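You operate a simulated robot arm through the tools that you are given. There is no shell and no other tool. Be economical: measure what you need, move in short steps, check, and stop when the job is done.

Carry out the task below with a simulated robot arm. There is one attempt and no reset: what you move stays moved.

## Task
Put the small blue tub on the saucer.

Only the result counts: the job must be done as asked and must still hold three seconds after the hand-in. Knocking over, shifting, dropping, spilling or breaking anything else fails it.

## Robot
A 5-joint arm with a two-finger parallel gripper, fixed in place. Base frame: the origin is at the foot of the arm, x ahead of it, y to its left, z up; the work surface is at about z = 0. Readings come in m, rad, newtons and seconds.
With the tool pointing down near the work surface it reaches from about 0.26 to 0.68 m from the base axis. Its first joint turns from -1.152 to 1.152 rad. The tool tilts only in the upright plane through the base axis and itself; it spins freely about its own axis. Payload 2.9 kg.
The TCP is the grasp point between the finger pads, 0.03 m short of the fingertips. In the tool frame z runs along the fingers and y along their closing line. The gripper opens to 0.11 m. The fingers are 0.02 m wide and 0.01 m thick; the gripper's body (0.048 by 0.112 m) begins 0.055 m behind the TCP.
Orientation is told as [roll, pitch, yaw] about the base's x, y, z axes, in that order, counted from this pose: with the fingers straight down and closing along the base's y, the tool's x points along the base's -x, its y along +y and its z along -z.

## Interface
- The arm moves only by the tool move_arm. Its argument "plan" is a list that holds one entry, the list of rows, each a list of 7 numbers: the turn, a rotation vector about the base's x, y, z in units of 6 degrees (1.0 is 6 degrees), then the shift along the base's x, y, z in units of 30 mm (1.0 is 30 mm), then the opening, from 0 (shut) to 1 (fully open). In form: [[[rx, ry, rz, x, y, z, gripper], ...]]. A call has 1 to 12 rows; each row shifts and turns the commanded pose from where the row before left it. A call with a number of a shift or a turn outside -1 to 1 is refused whole. Each row takes 0.2 s and may step no farther than 0.05 m and 0.15 rad from the row before; otherwise, or with a gripper value out of range, the whole call is refused. A pose out of reach is approached as far as the arm can. The call stops where the force on the tool passes 40 N (or 10 N more than at its start, if that is more) or the arm is blocked; 0.2 s more then pass. The fingers move at their own pace (about 0.108 m/s each) and stop on an object; they squeeze with about 22 N. The grip force told is the motor's: it shows also when the fingers shut on nothing. Time passes only in rows, and 0.2 s behind the last, so rows that do not move let the fingers close. It gives the time, the measured TCP pose, the force on the tool (base axes), the opening and the grip force at its end, in the units of the frame above (readings bear some noise), and new pictures: "pictures" is both (left out), scene, wrist or none.
- Cameras (640 x 400 px; columns grow to the right, rows downward): "scene" is fixed at [0.03, -0.4616, 0.5773]; the picture's right is [0.75, -0.66, 0.00], its down [-0.52, -0.60, -0.61] and it looks along [0.40, 0.46, -0.79] (base axes); focal length 323 px, centre (320, 200). "wrist" rides on the gripper at [0.072, 0.017, -0.103] in the tool frame; the picture's right is [-0.23, 0.97, 0.00], its down [-0.76, -0.18, -0.62] and it looks along [-0.61, -0.14, 0.78] (tool axes); focal length 222 px, centre (320, 200). There is no depth. A picture from a camera that has moved, and an enlarged one, comes with that camera's place and axes in the base frame and with its lens.
- inspect(camera, box): a new picture of the part [left, top, right, bottom] of that camera's present view, enlarged. No time passes.
- job_done(): hands the job in; it is judged then, once.

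Work in short steps. Places have to be worked out from the pictures, the camera data and where the tool is seen: move nearer, look again, correct. Check each grasp and each placing, and mend what went wrong. You have 90 turns and 170 pictures in all, those below and enlarged ones among them. Open the gripper and draw the arm clear of the work before you hand the job in, unless the task says otherwise; then end with one line.

The tools are called after ">>>" as name(argument=value, ...) on one line, values as JSON. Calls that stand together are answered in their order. move_arm: Moves the arm, as the interface text tells. Its arguments: {"type":"object","properties":{"plan":{"type":"array","items":{"type":"array","items":{"type":"array","items":{"type":"number"}}}},"pictures":{"type":"string","enum":["both","scene","wrist","none"]}},"required":["plan"]} The other tools are called the same way: inspect (camera, box) takes an enlarged picture of a part of a camera's view; job_done () hands the job in.

At the start:

```text
time_s: 0.0
position: [0.4226, -0.2005, 0.2287]
ee_rot: [0.0, 0.0, 0.001]
ft_force: [0.4, 0.3, 0.3]
gripper_width: 0.11
grasp_force: 0.1
```

scene: 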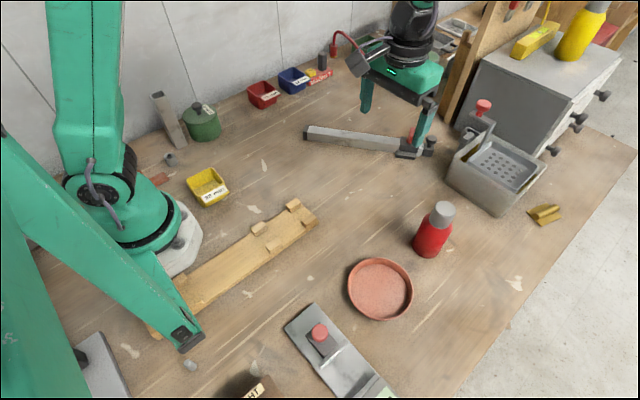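
wrist: 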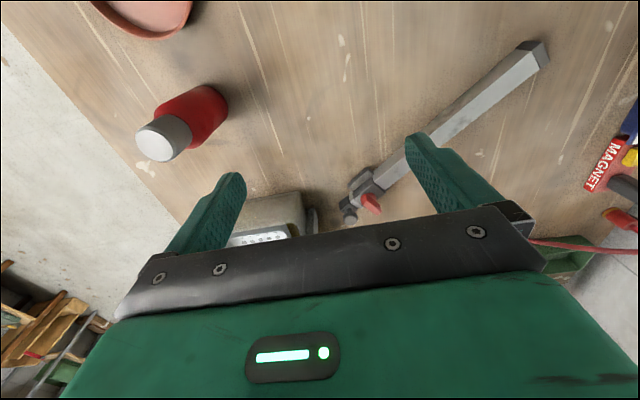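

The blue tub appears near scene pixel (293,79), roughly (0.56, 0.27); the saucer near (380,288), roughly (0.27, -0.36). I enlarge both for detail.

>>> inspect(camera="scene", box=[230, 40, 350, 115])

>>> inspect(camera="scene", box=[320, 190, 480, 340])

```text
5.33 times, centred on (290, 78) of scene
camera zoom: at [0.03, -0.4616, 0.5773], right [0.75, -0.66, 0.0], down [-0.52, -0.6, -0.61], along [0.4, 0.46, -0.79], focal length 1723 px, centre (480, 853)
```

zoom: 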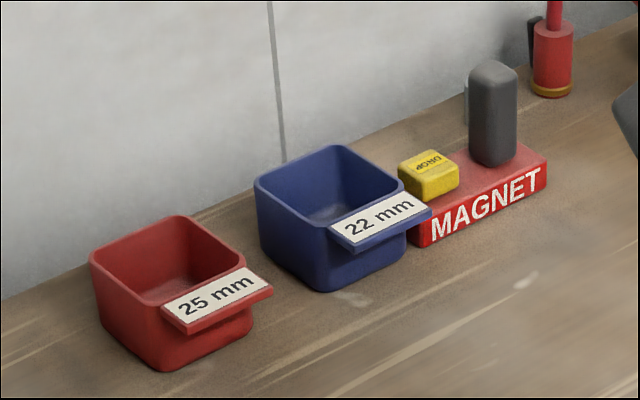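

```text
2.67 times, centred on (400, 265) of scene
camera zoom: at [0.03, -0.4616, 0.5773], right [0.75, -0.66, 0.0], down [-0.52, -0.6, -0.61], along [0.4, 0.46, -0.79], focal length 862 px, centre (107, 27)
```

zoom: 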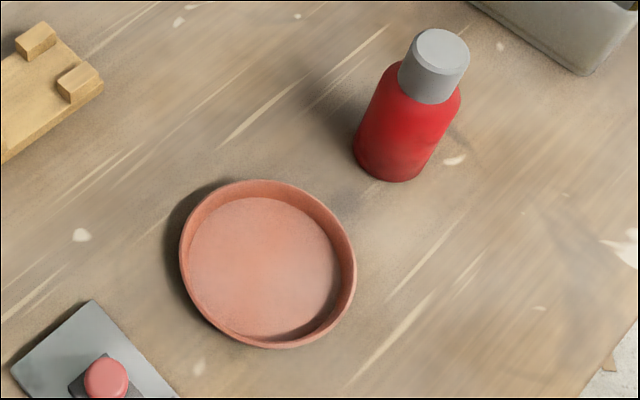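

The tub's rim spans about x 0.521–0.581, y 0.235–0.300, z≈0.037, with the magnet close on its +x side, so I'll pinch its free -x wall with fingers closing along x. I move over there at height while turning +90°.

>>> move_arm(plan=[[[0, 0, 0.9375, 0.207, 0.974, 0, 0.36], [0, 0, 0.9375, 0.207, 0.974, 0, 0.36], [0, 0, 0.9375, 0.207, 0.974, 0, 0.36], [0, 0, 0.9375, 0.207, 0.974, 0, 0.36], [0, 0, 0.9375, 0.207, 0.974, 0, 0.36], [0, 0, 0.9375, 0.207, 0.974, 0, 0.36], [0, 0, 0.9375, 0.207, 0.974, 0, 0.36], [0, 0, 0.9375, 0.207, 0.974, 0, 0.36]]], pictures="none")

>>> move_arm(plan=[[[0, 0, 0.9375, 0.207, 0.974, 0, 0.36], [0, 0, 0.9375, 0.207, 0.974, 0, 0.36], [0, 0, 0.9375, 0.207, 0.974, 0, 0.36], [0, 0, 0.9375, 0.207, 0.974, 0, 0.36], [0, 0, 0.9375, 0.207, 0.974, 0, 0.36], [0, 0, 0.9375, 0.207, 0.974, 0, 0.36], [0, 0, 0.9375, 0.207, 0.974, 0, 0.36], [0, 0, 0.9375, 0.207, 0.974, 0, 0.36]]])

```text
time_s: 1.8
position: [0.4718, 0.033, 0.2284]
ee_rot: [0.001, 0.0, 0.786]
ft_force: [-0.3, 0.4, -0.3]
gripper_width: 0.0397
grasp_force: 0.1
```

```text
time_s: 3.6
position: [0.5222, 0.2671, 0.2309]
ee_rot: [0.0, -0.001, 1.571]
ft_force: [0.3, 0.0, 0.2]
gripper_width: 0.0395
grasp_force: 0.0
camera wrist: at [0.506, 0.1944, 0.3332], right [-0.97, 0.23, 0.0], down [0.18, 0.76, 0.62], along [0.14, 0.61, -0.78], focal length 222 px, centre (320, 200)
```

scene: 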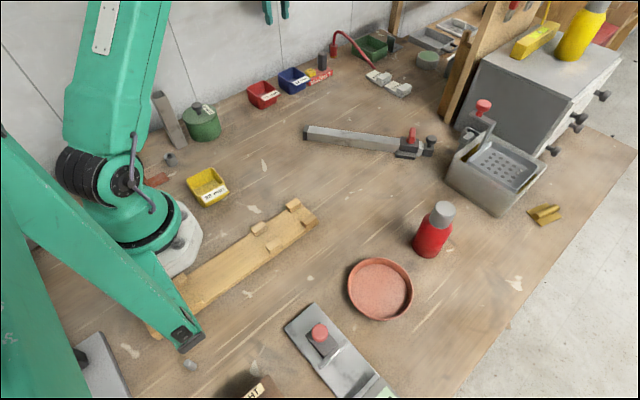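
wrist: 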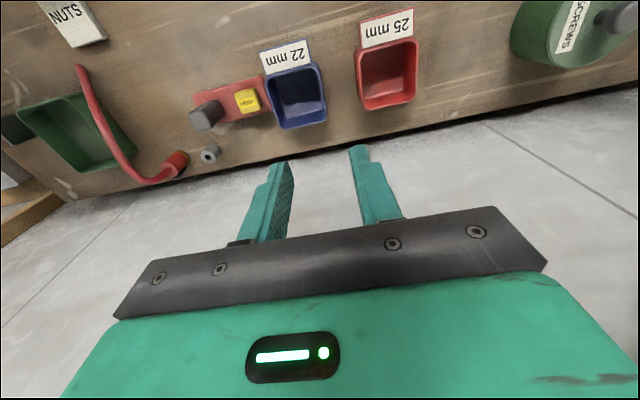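

In place above. I enlarge the wrist view to refine the tub's rim corners.

>>> inspect(camera="wrist", box=[230, 30, 430, 155])

```text
3.20 times, centred on (330, 92) of wrist
camera zoom: at [0.506, 0.1944, 0.3332], right [-0.97, 0.23, 0.0], down [0.18, 0.76, 0.62], along [0.14, 0.61, -0.78], focal length 711 px, centre (288, 544)
```

zoom: 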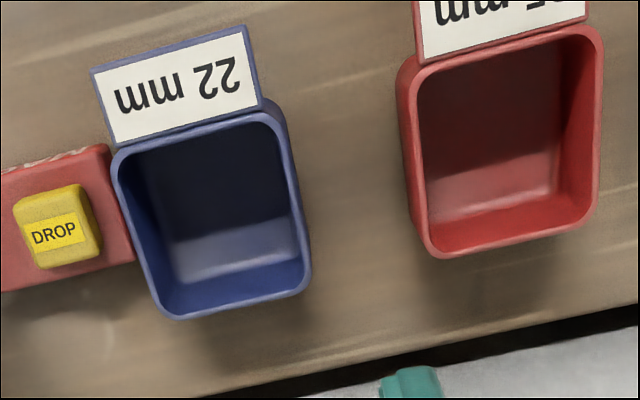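

The -x wall runs near x≈0.519, y≈0.265 and is turned about -4°. I correct for that and drop to z≈0.09 to check.

>>> move_arm(plan=[[[0, 0, -0.6, -0.1, -0.05, -0.9, 0.36], [0, 0, 0, 0, 0, -0.95, 0.36], [0, 0, 0, 0, 0, -0.95, 0.36], [0, 0, 0, 0, 0, -0.95, 0.36], [0, 0, 0, 0, 0, -0.9, 0.36]]])

>>> inspect(camera="scene", box=[230, 40, 350, 115])

```text
time_s: 4.8
position: [0.5196, 0.2634, 0.089]
ee_rot: [0.001, 0.0, 1.509]
ft_force: [0.3, 0.3, -0.7]
gripper_width: 0.0394
grasp_force: 0.1
camera wrist: at [0.498, 0.1935, 0.1921], right [-0.96, 0.29, 0.0], down [0.23, 0.75, 0.62], along [0.18, 0.6, -0.78], focal length 222 px, centre (320, 200)
```

scene: 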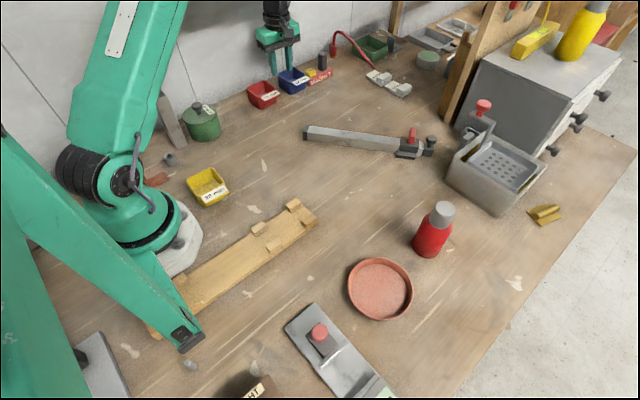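
wrist: 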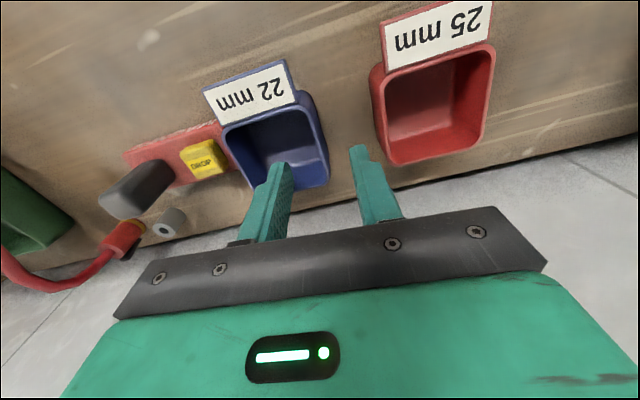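

```text
5.33 times, centred on (290, 78) of scene
camera zoom: at [0.03, -0.4616, 0.5773], right [0.75, -0.66, 0.0], down [-0.52, -0.6, -0.61], along [0.4, 0.46, -0.79], focal length 1723 px, centre (480, 853)
```

zoom: 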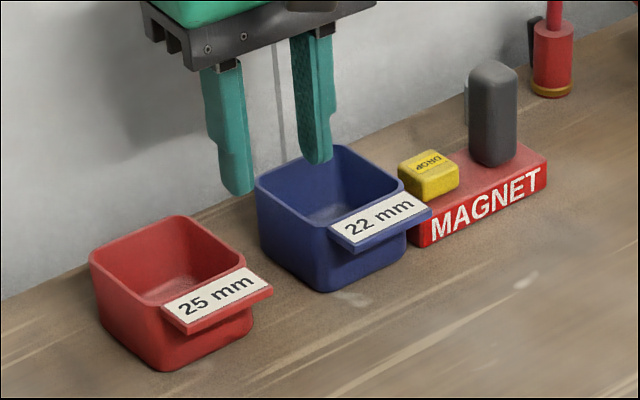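

The tips straddle the -x wall properly. I lower to z≈0.046 without closing.

>>> move_arm(plan=[[[0, 0, 0, 0, 0, -0.5, 0.36], [0, 0, 0, 0, 0, -0.5, 0.36], [0, 0, 0, 0, 0, -0.4, 0.36]]], pictures="none")

>>> inspect(camera="scene", box=[230, 40, 350, 115])

>>> inspect(camera="wrist", box=[160, 40, 480, 240])

```text
time_s: 5.6
position: [0.5194, 0.2623, 0.0473]
ee_rot: [0.0, -0.001, 1.508]
ft_force: [0.0, -0.3, 0.6]
gripper_width: 0.0396
grasp_force: 0.0
```

```text
5.33 times, centred on (290, 78) of scene
camera zoom: at [0.03, -0.4616, 0.5773], right [0.75, -0.66, 0.0], down [-0.52, -0.6, -0.61], along [0.4, 0.46, -0.79], focal length 1723 px, centre (480, 853)
```

zoom: 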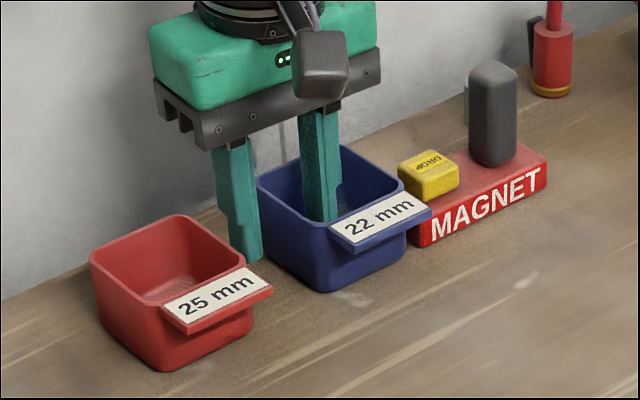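

```text
2.00 times, centred on (320, 140) of wrist
camera zoom: at [0.4983, 0.1933, 0.1505], right [-0.96, 0.29, 0.0], down [0.23, 0.75, 0.62], along [0.18, 0.6, -0.78], focal length 444 px, centre (320, 320)
```

zoom: 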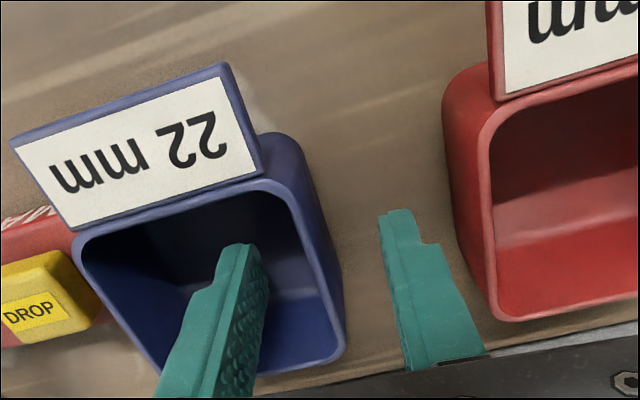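

Both fingers are clear, one inside and one outside the wall. I close the gripper.

>>> move_arm(plan=[[[0, 0, 0, 0, 0, 0, 0.15], [0, 0, 0, 0, 0, 0, 0], [0, 0, 0, 0, 0, 0, 0]]], pictures="none")

>>> inspect(camera="wrist", box=[160, 40, 480, 240])

>>> inspect(camera="scene", box=[230, 40, 350, 115])

```text
time_s: 6.4
position: [0.5201, 0.2638, 0.0475]
ee_rot: [-0.001, 0.0, 1.507]
ft_force: [-0.1, 0.1, 0.6]
gripper_width: 0.0027
grasp_force: 22.2
```

```text
2.00 times, centred on (320, 140) of wrist
camera zoom: at [0.4983, 0.1933, 0.1506], right [-0.96, 0.29, 0.0], down [0.23, 0.75, 0.62], along [0.18, 0.6, -0.78], focal length 444 px, centre (320, 320)
```

zoom: 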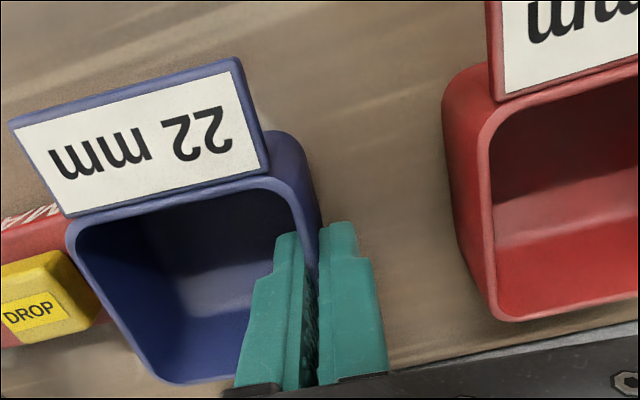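

```text
5.33 times, centred on (290, 78) of scene
camera zoom: at [0.03, -0.4616, 0.5773], right [0.75, -0.66, 0.0], down [-0.52, -0.6, -0.61], along [0.4, 0.46, -0.79], focal length 1723 px, centre (480, 853)
```

zoom: 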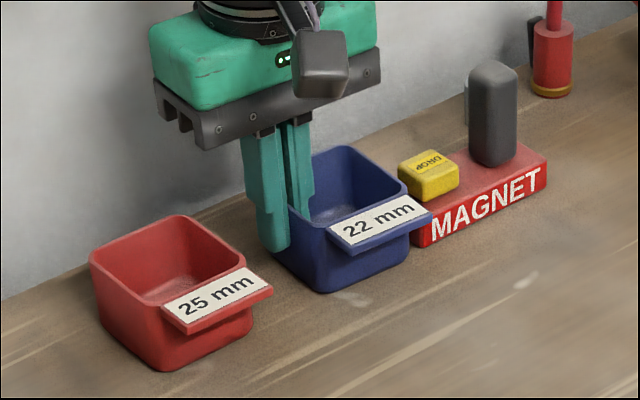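

The fingers hold the wall (2.7 mm, 22 N) and the neighbours look unmoved. I lift straight up.

>>> move_arm(plan=[[[0, 0, 0, 0, 0, 0.2, 0], [0, 0, 0, 0, 0, 0.4, 0], [0, 0, 0, 0, 0, 0.7, 0], [0, 0, 0, 0, 0, 0.9, 0], [0, 0, 0, 0, 0, 0.9, 0], [0, 0, 0, 0, 0, 0.9, 0], [0, 0, 0, 0, 0, 0.9, 0]]])

>>> inspect(camera="scene", box=[230, 10, 350, 115])

```text
time_s: 8.0
position: [0.5197, 0.2644, 0.1951]
ee_rot: [0.001, -0.002, 1.507]
ft_force: [-0.9, -0.8, -0.7]
gripper_width: 0.0027
grasp_force: 22.1
camera wrist: at [0.4982, 0.1935, 0.2983], right [-0.96, 0.29, 0.0], down [0.23, 0.75, 0.62], along [0.18, 0.6, -0.78], focal length 222 px, centre (320, 200)
```

scene: 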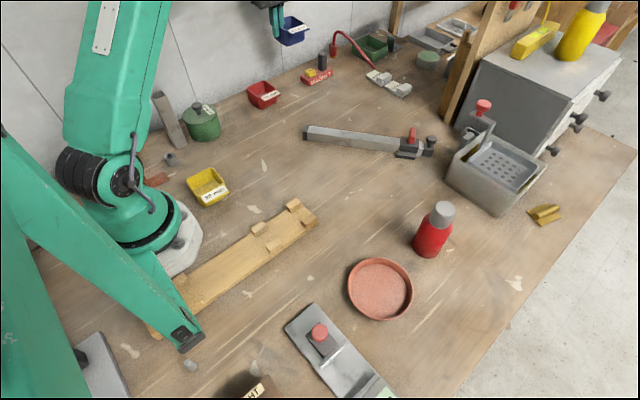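
wrist: 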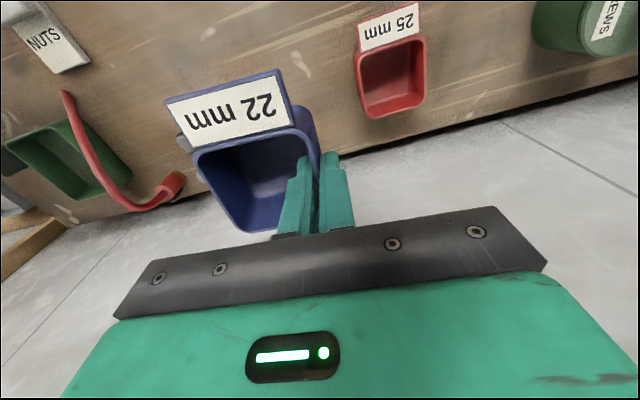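

```text
3.81 times, centred on (290, 62) of scene
camera zoom: at [0.03, -0.4616, 0.5773], right [0.75, -0.66, 0.0], down [-0.52, -0.6, -0.61], along [0.4, 0.46, -0.79], focal length 1231 px, centre (434, 724)
```

zoom: 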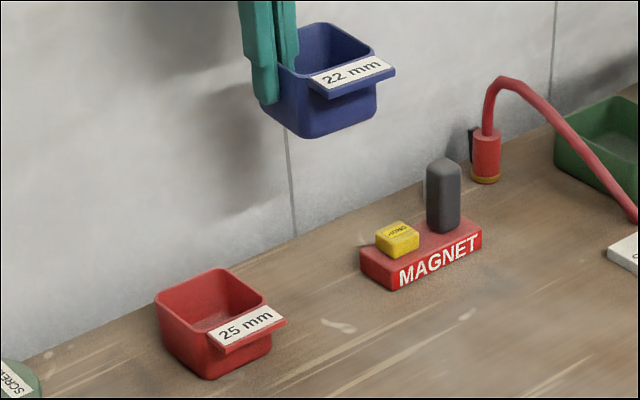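

The lift was clean. The saucer's centre comes to about (0.264, -0.360); with the tub centre ~31 mm to +x of the TCP, I carry the TCP toward (0.233, -0.361) at this height, in two halves.

>>> move_arm(plan=[[[0, 0, 0, -0.2, -0.5, 0, 0], [0, 0, 0, -0.4345, -0.947, 0, 0], [0, 0, 0, -0.4345, -0.947, 0, 0], [0, 0, 0, -0.4345, -0.947, 0, 0], [0, 0, 0, -0.4345, -0.947, 0, 0], [0, 0, 0, -0.4345, -0.947, 0, 0], [0, 0, 0, -0.4345, -0.947, 0, 0], [0, 0, 0, -0.4345, -0.947, 0, 0], [0, 0, 0, -0.4345, -0.947, 0, 0], [0, 0, 0, -0.4345, -0.947, 0, 0], [0, 0, 0, -0.4345, -0.947, 0, 0]]], pictures="scene")

```text
time_s: 10.4
position: [0.3831, -0.035, 0.1961]
ee_rot: [0.0, 0.001, 1.508]
ft_force: [0.8, 1.2, -0.7]
gripper_width: 0.0026
grasp_force: 21.8
```

scene: 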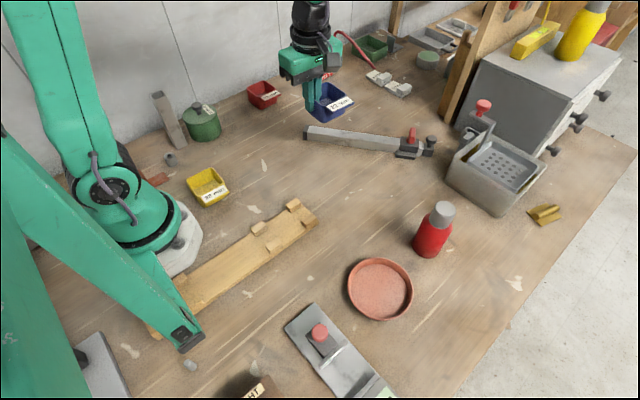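

The tub is held steadily. I carry on with the second half.

>>> move_arm(plan=[[[0, 0, 0, -0.417, -0.906, 0, 0], [0, 0, 0, -0.417, -0.906, 0, 0], [0, 0, 0, -0.417, -0.906, 0, 0], [0, 0, 0, -0.417, -0.906, 0, 0], [0, 0, 0, -0.417, -0.906, 0, 0], [0, 0, 0, -0.417, -0.906, 0, 0], [0, 0, 0, -0.417, -0.906, 0, 0], [0, 0, 0, -0.417, -0.906, 0, 0], [0, 0, 0, -0.417, -0.906, 0, 0], [0, 0, 0, -0.417, -0.906, 0, 0], [0, 0, 0, -0.417, -0.906, 0, 0], [0, 0, 0, -0.417, -0.906, 0, 0]]])

```text
time_s: 13.0
position: [0.2352, -0.3617, 0.1953]
ee_rot: [0.0, -0.001, 1.508]
ft_force: [0.1, 1.0, -1.6]
gripper_width: 0.0025
grasp_force: 22.2
camera wrist: at [0.2127, -0.4326, 0.297], right [-0.96, 0.29, 0.0], down [0.23, 0.75, 0.62], along [0.18, 0.6, -0.78], focal length 222 px, centre (320, 200)
```

scene: 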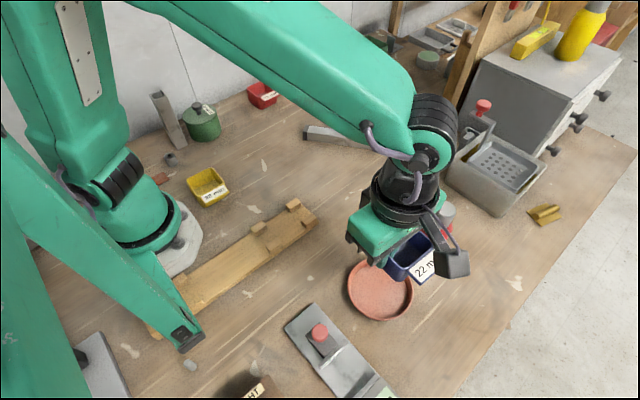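
wrist: 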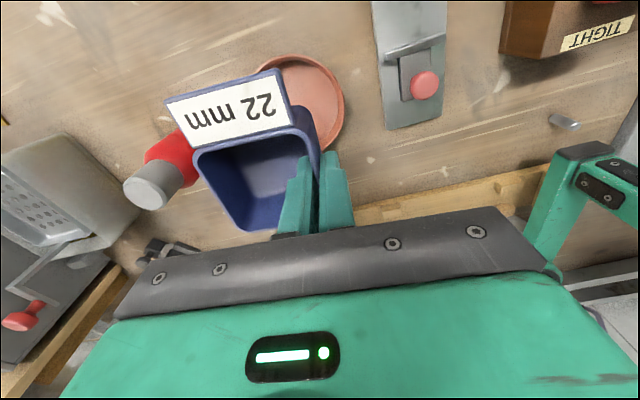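

Saucer edges from the wrist view agree with centre (0.265, -0.359), and the tub's centre works out to (0.266, -0.363). I nudge +3 mm in y and descend to about z = 0.07.

>>> move_arm(plan=[[[0, 0, 0, -0.05, 0.1, -0.8, 0], [0, 0, 0, 0, 0, -0.9, 0], [0, 0, 0, 0, 0, -0.9, 0], [0, 0, 0, 0, 0, -0.9, 0], [0, 0, 0, 0, 0, -0.65, 0]]])

>>> inspect(camera="scene", box=[320, 190, 480, 340])

```text
time_s: 14.2
position: [0.2319, -0.3588, 0.0706]
ee_rot: [0.0, 0.001, 1.509]
ft_force: [-0.5, 0.3, -1.1]
gripper_width: 0.0024
grasp_force: 21.8
camera wrist: at [0.2107, -0.4298, 0.1729], right [-0.96, 0.29, 0.0], down [0.23, 0.75, 0.62], along [0.18, 0.6, -0.78], focal length 222 px, centre (320, 200)
```

scene: 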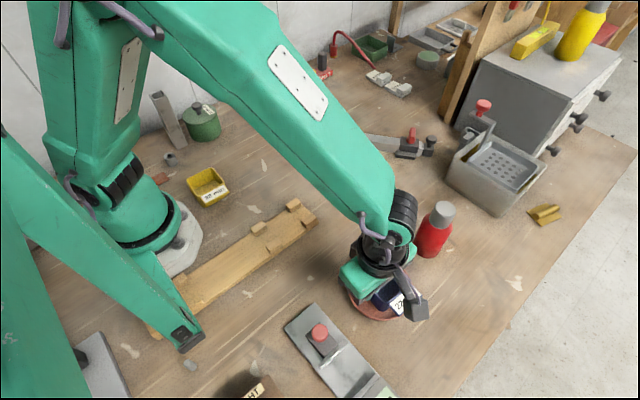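
wrist: 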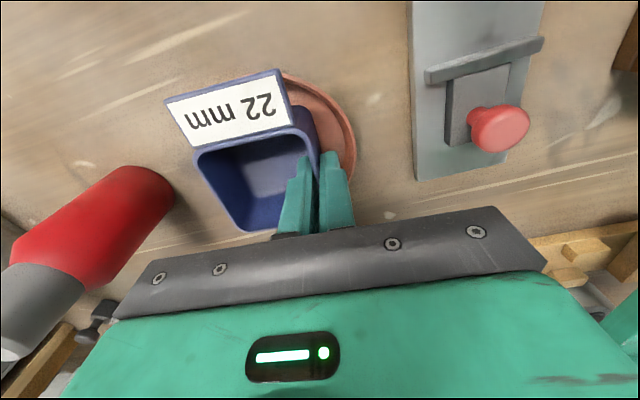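

```text
2.67 times, centred on (400, 265) of scene
camera zoom: at [0.03, -0.4616, 0.5773], right [0.75, -0.66, 0.0], down [-0.52, -0.6, -0.61], along [0.4, 0.46, -0.79], focal length 862 px, centre (107, 27)
```

zoom: 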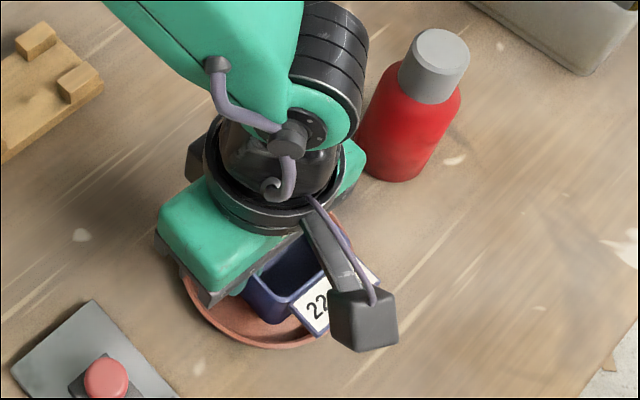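

Over the saucer with good margins; the tub's bottom should be ~2 cm above the saucer floor. I lower gently, watching the force.

>>> move_arm(plan=[[[0, 0, 0, 0, 0, -0.2, 0], [0, 0, 0, 0, 0, -0.15, 0], [0, 0, 0, 0, 0, -0.1, 0]]], pictures="none")

>>> move_arm(plan=[[[0, 0, 0, 0, 0, -0.07, 0], [0, 0, 0, 0, 0, 0, 0]]], pictures="wrist")

```text
time_s: 15.0
position: [0.2324, -0.3589, 0.057]
ee_rot: [0.0, 0.0, 1.509]
ft_force: [-0.4, -0.3, -1.6]
gripper_width: 0.0028
grasp_force: 22.2
```

```text
time_s: 15.6
position: [0.2321, -0.3596, 0.0545]
ee_rot: [0.0, 0.0, 1.508]
ft_force: [1.0, 0.7, -0.4]
gripper_width: 0.0024
grasp_force: 21.9
camera wrist: at [0.2109, -0.4294, 0.1576], right [-0.96, 0.29, 0.0], down [0.23, 0.75, 0.62], along [0.18, 0.6, -0.78], focal length 222 px, centre (320, 200)
```

wrist: 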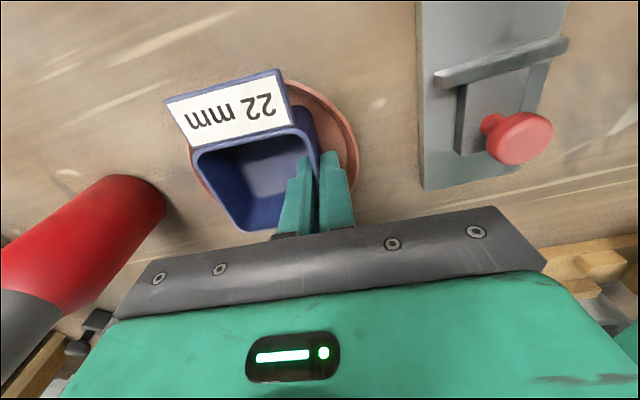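

No contact yet at 0.0545. I go down in 1.5 mm steps.

>>> move_arm(plan=[[[0, 0, 0, 0, 0, -0.05, 0], [0, 0, 0, 0, 0, 0, 0]]], pictures="none")

>>> move_arm(plan=[[[0, 0, 0, 0, 0, -0.05, 0], [0, 0, 0, 0, 0, 0, 0]]], pictures="none")

```text
time_s: 16.2
position: [0.2335, -0.3585, 0.0539]
ee_rot: [0.0, -0.001, 1.508]
ft_force: [0.2, -0.5, -0.7]
gripper_width: 0.0027
grasp_force: 21.6
```

```text
time_s: 16.8
position: [0.2324, -0.359, 0.0539]
ee_rot: [0.0, 0.0, 1.507]
ft_force: [-0.9, 2.2, 8.2]
gripper_width: 0.0027
grasp_force: 21.5
```

Contact felt (8 N up), so the tub rests on the saucer floor. I open the fingers modestly.

>>> move_arm(plan=[[[0, 0, 0, 0, 0, 0, 0.1], [0, 0, 0, 0, 0, 0, 0.2], [0, 0, 0, 0, 0, 0, 0.2]]])

```text
time_s: 17.6
position: [0.2312, -0.3592, 0.052]
ee_rot: [0.001, 0.0, 1.508]
ft_force: [-0.4, -0.4, 0.7]
gripper_width: 0.0221
grasp_force: 0.0
camera wrist: at [0.2105, -0.4296, 0.1548], right [-0.96, 0.29, 0.0], down [0.23, 0.75, 0.62], along [0.18, 0.6, -0.78], focal length 222 px, centre (320, 200)
```

scene: 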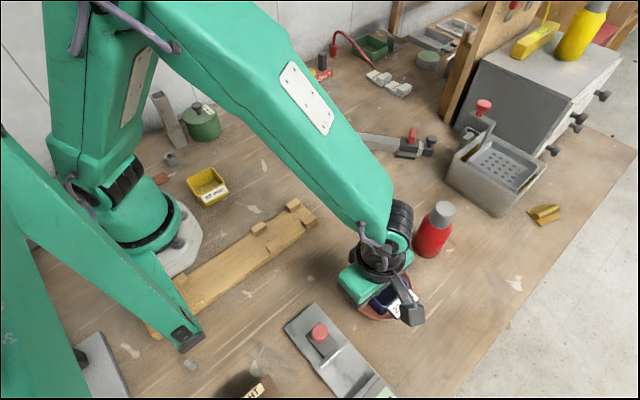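
wrist: 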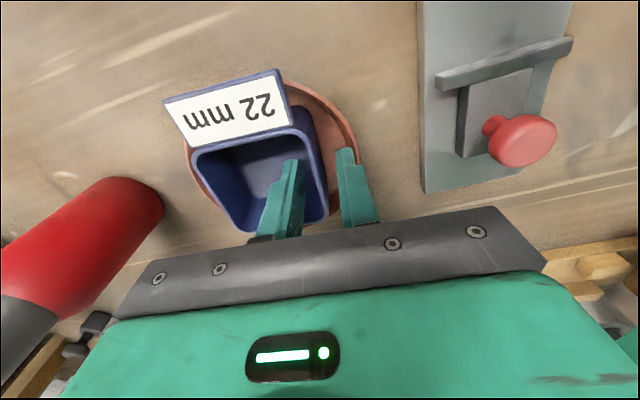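

Both fingers are free of the wall and the tub stands in the saucer. I rise straight up, then look.

>>> move_arm(plan=[[[0, 0, 0, 0, 0, 0.3, 0.2], [0, 0, 0, 0, 0, 0.6, 0.2], [0, 0, 0, 0, 0, 0.9, 0.2], [0, 0, 0, 0, 0, 0.9, 0.2], [0, 0, 0, 0, 0, 0.9, 0.2], [0, 0, 0, 0, 0, 0.9, 0.2], [0, 0, 0, 0.2, 0.9, 0, 0.2], [0, 0, 0, 0.2, 0.9, 0, 0.2], [0, 0, 0, 0.2, 0.9, 0, 0.2], [0, 0, 0, 0.2, 0.9, 0, 0.2], [0, 0, 0, 0.2, 0.9, 0, 0.2], [0, 0, 0, 0.2, 0.9, 0, 0.5]]], pictures="scene")

>>> inspect(camera="scene", box=[320, 190, 480, 340])

```text
time_s: 20.2
position: [0.2681, -0.1961, 0.1856]
ee_rot: [0.001, -0.001, 1.506]
ft_force: [0.2, -1.2, -0.9]
gripper_width: 0.0548
grasp_force: 0.1
```

scene: 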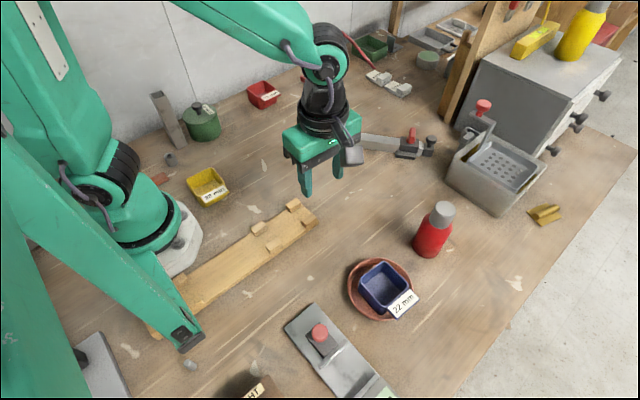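

```text
2.67 times, centred on (400, 265) of scene
camera zoom: at [0.0299, -0.4616, 0.5773], right [0.75, -0.66, 0.0], down [-0.52, -0.6, -0.61], along [0.4, 0.46, -0.79], focal length 862 px, centre (107, 27)
```

zoom: 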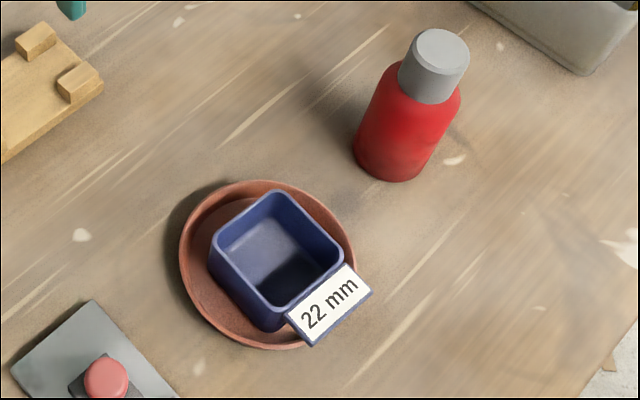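

The tub stands upright in the saucer, with its base inside the saucer's rim. Nothing else has moved, and the arm is clear with the gripper open, so I hand in.

>>> job_done()

```text
The job is handed in.
```

The small blue tub is standing upright in the saucer, and nothing else was visibly moved; the gripper is open and the arm is clear.
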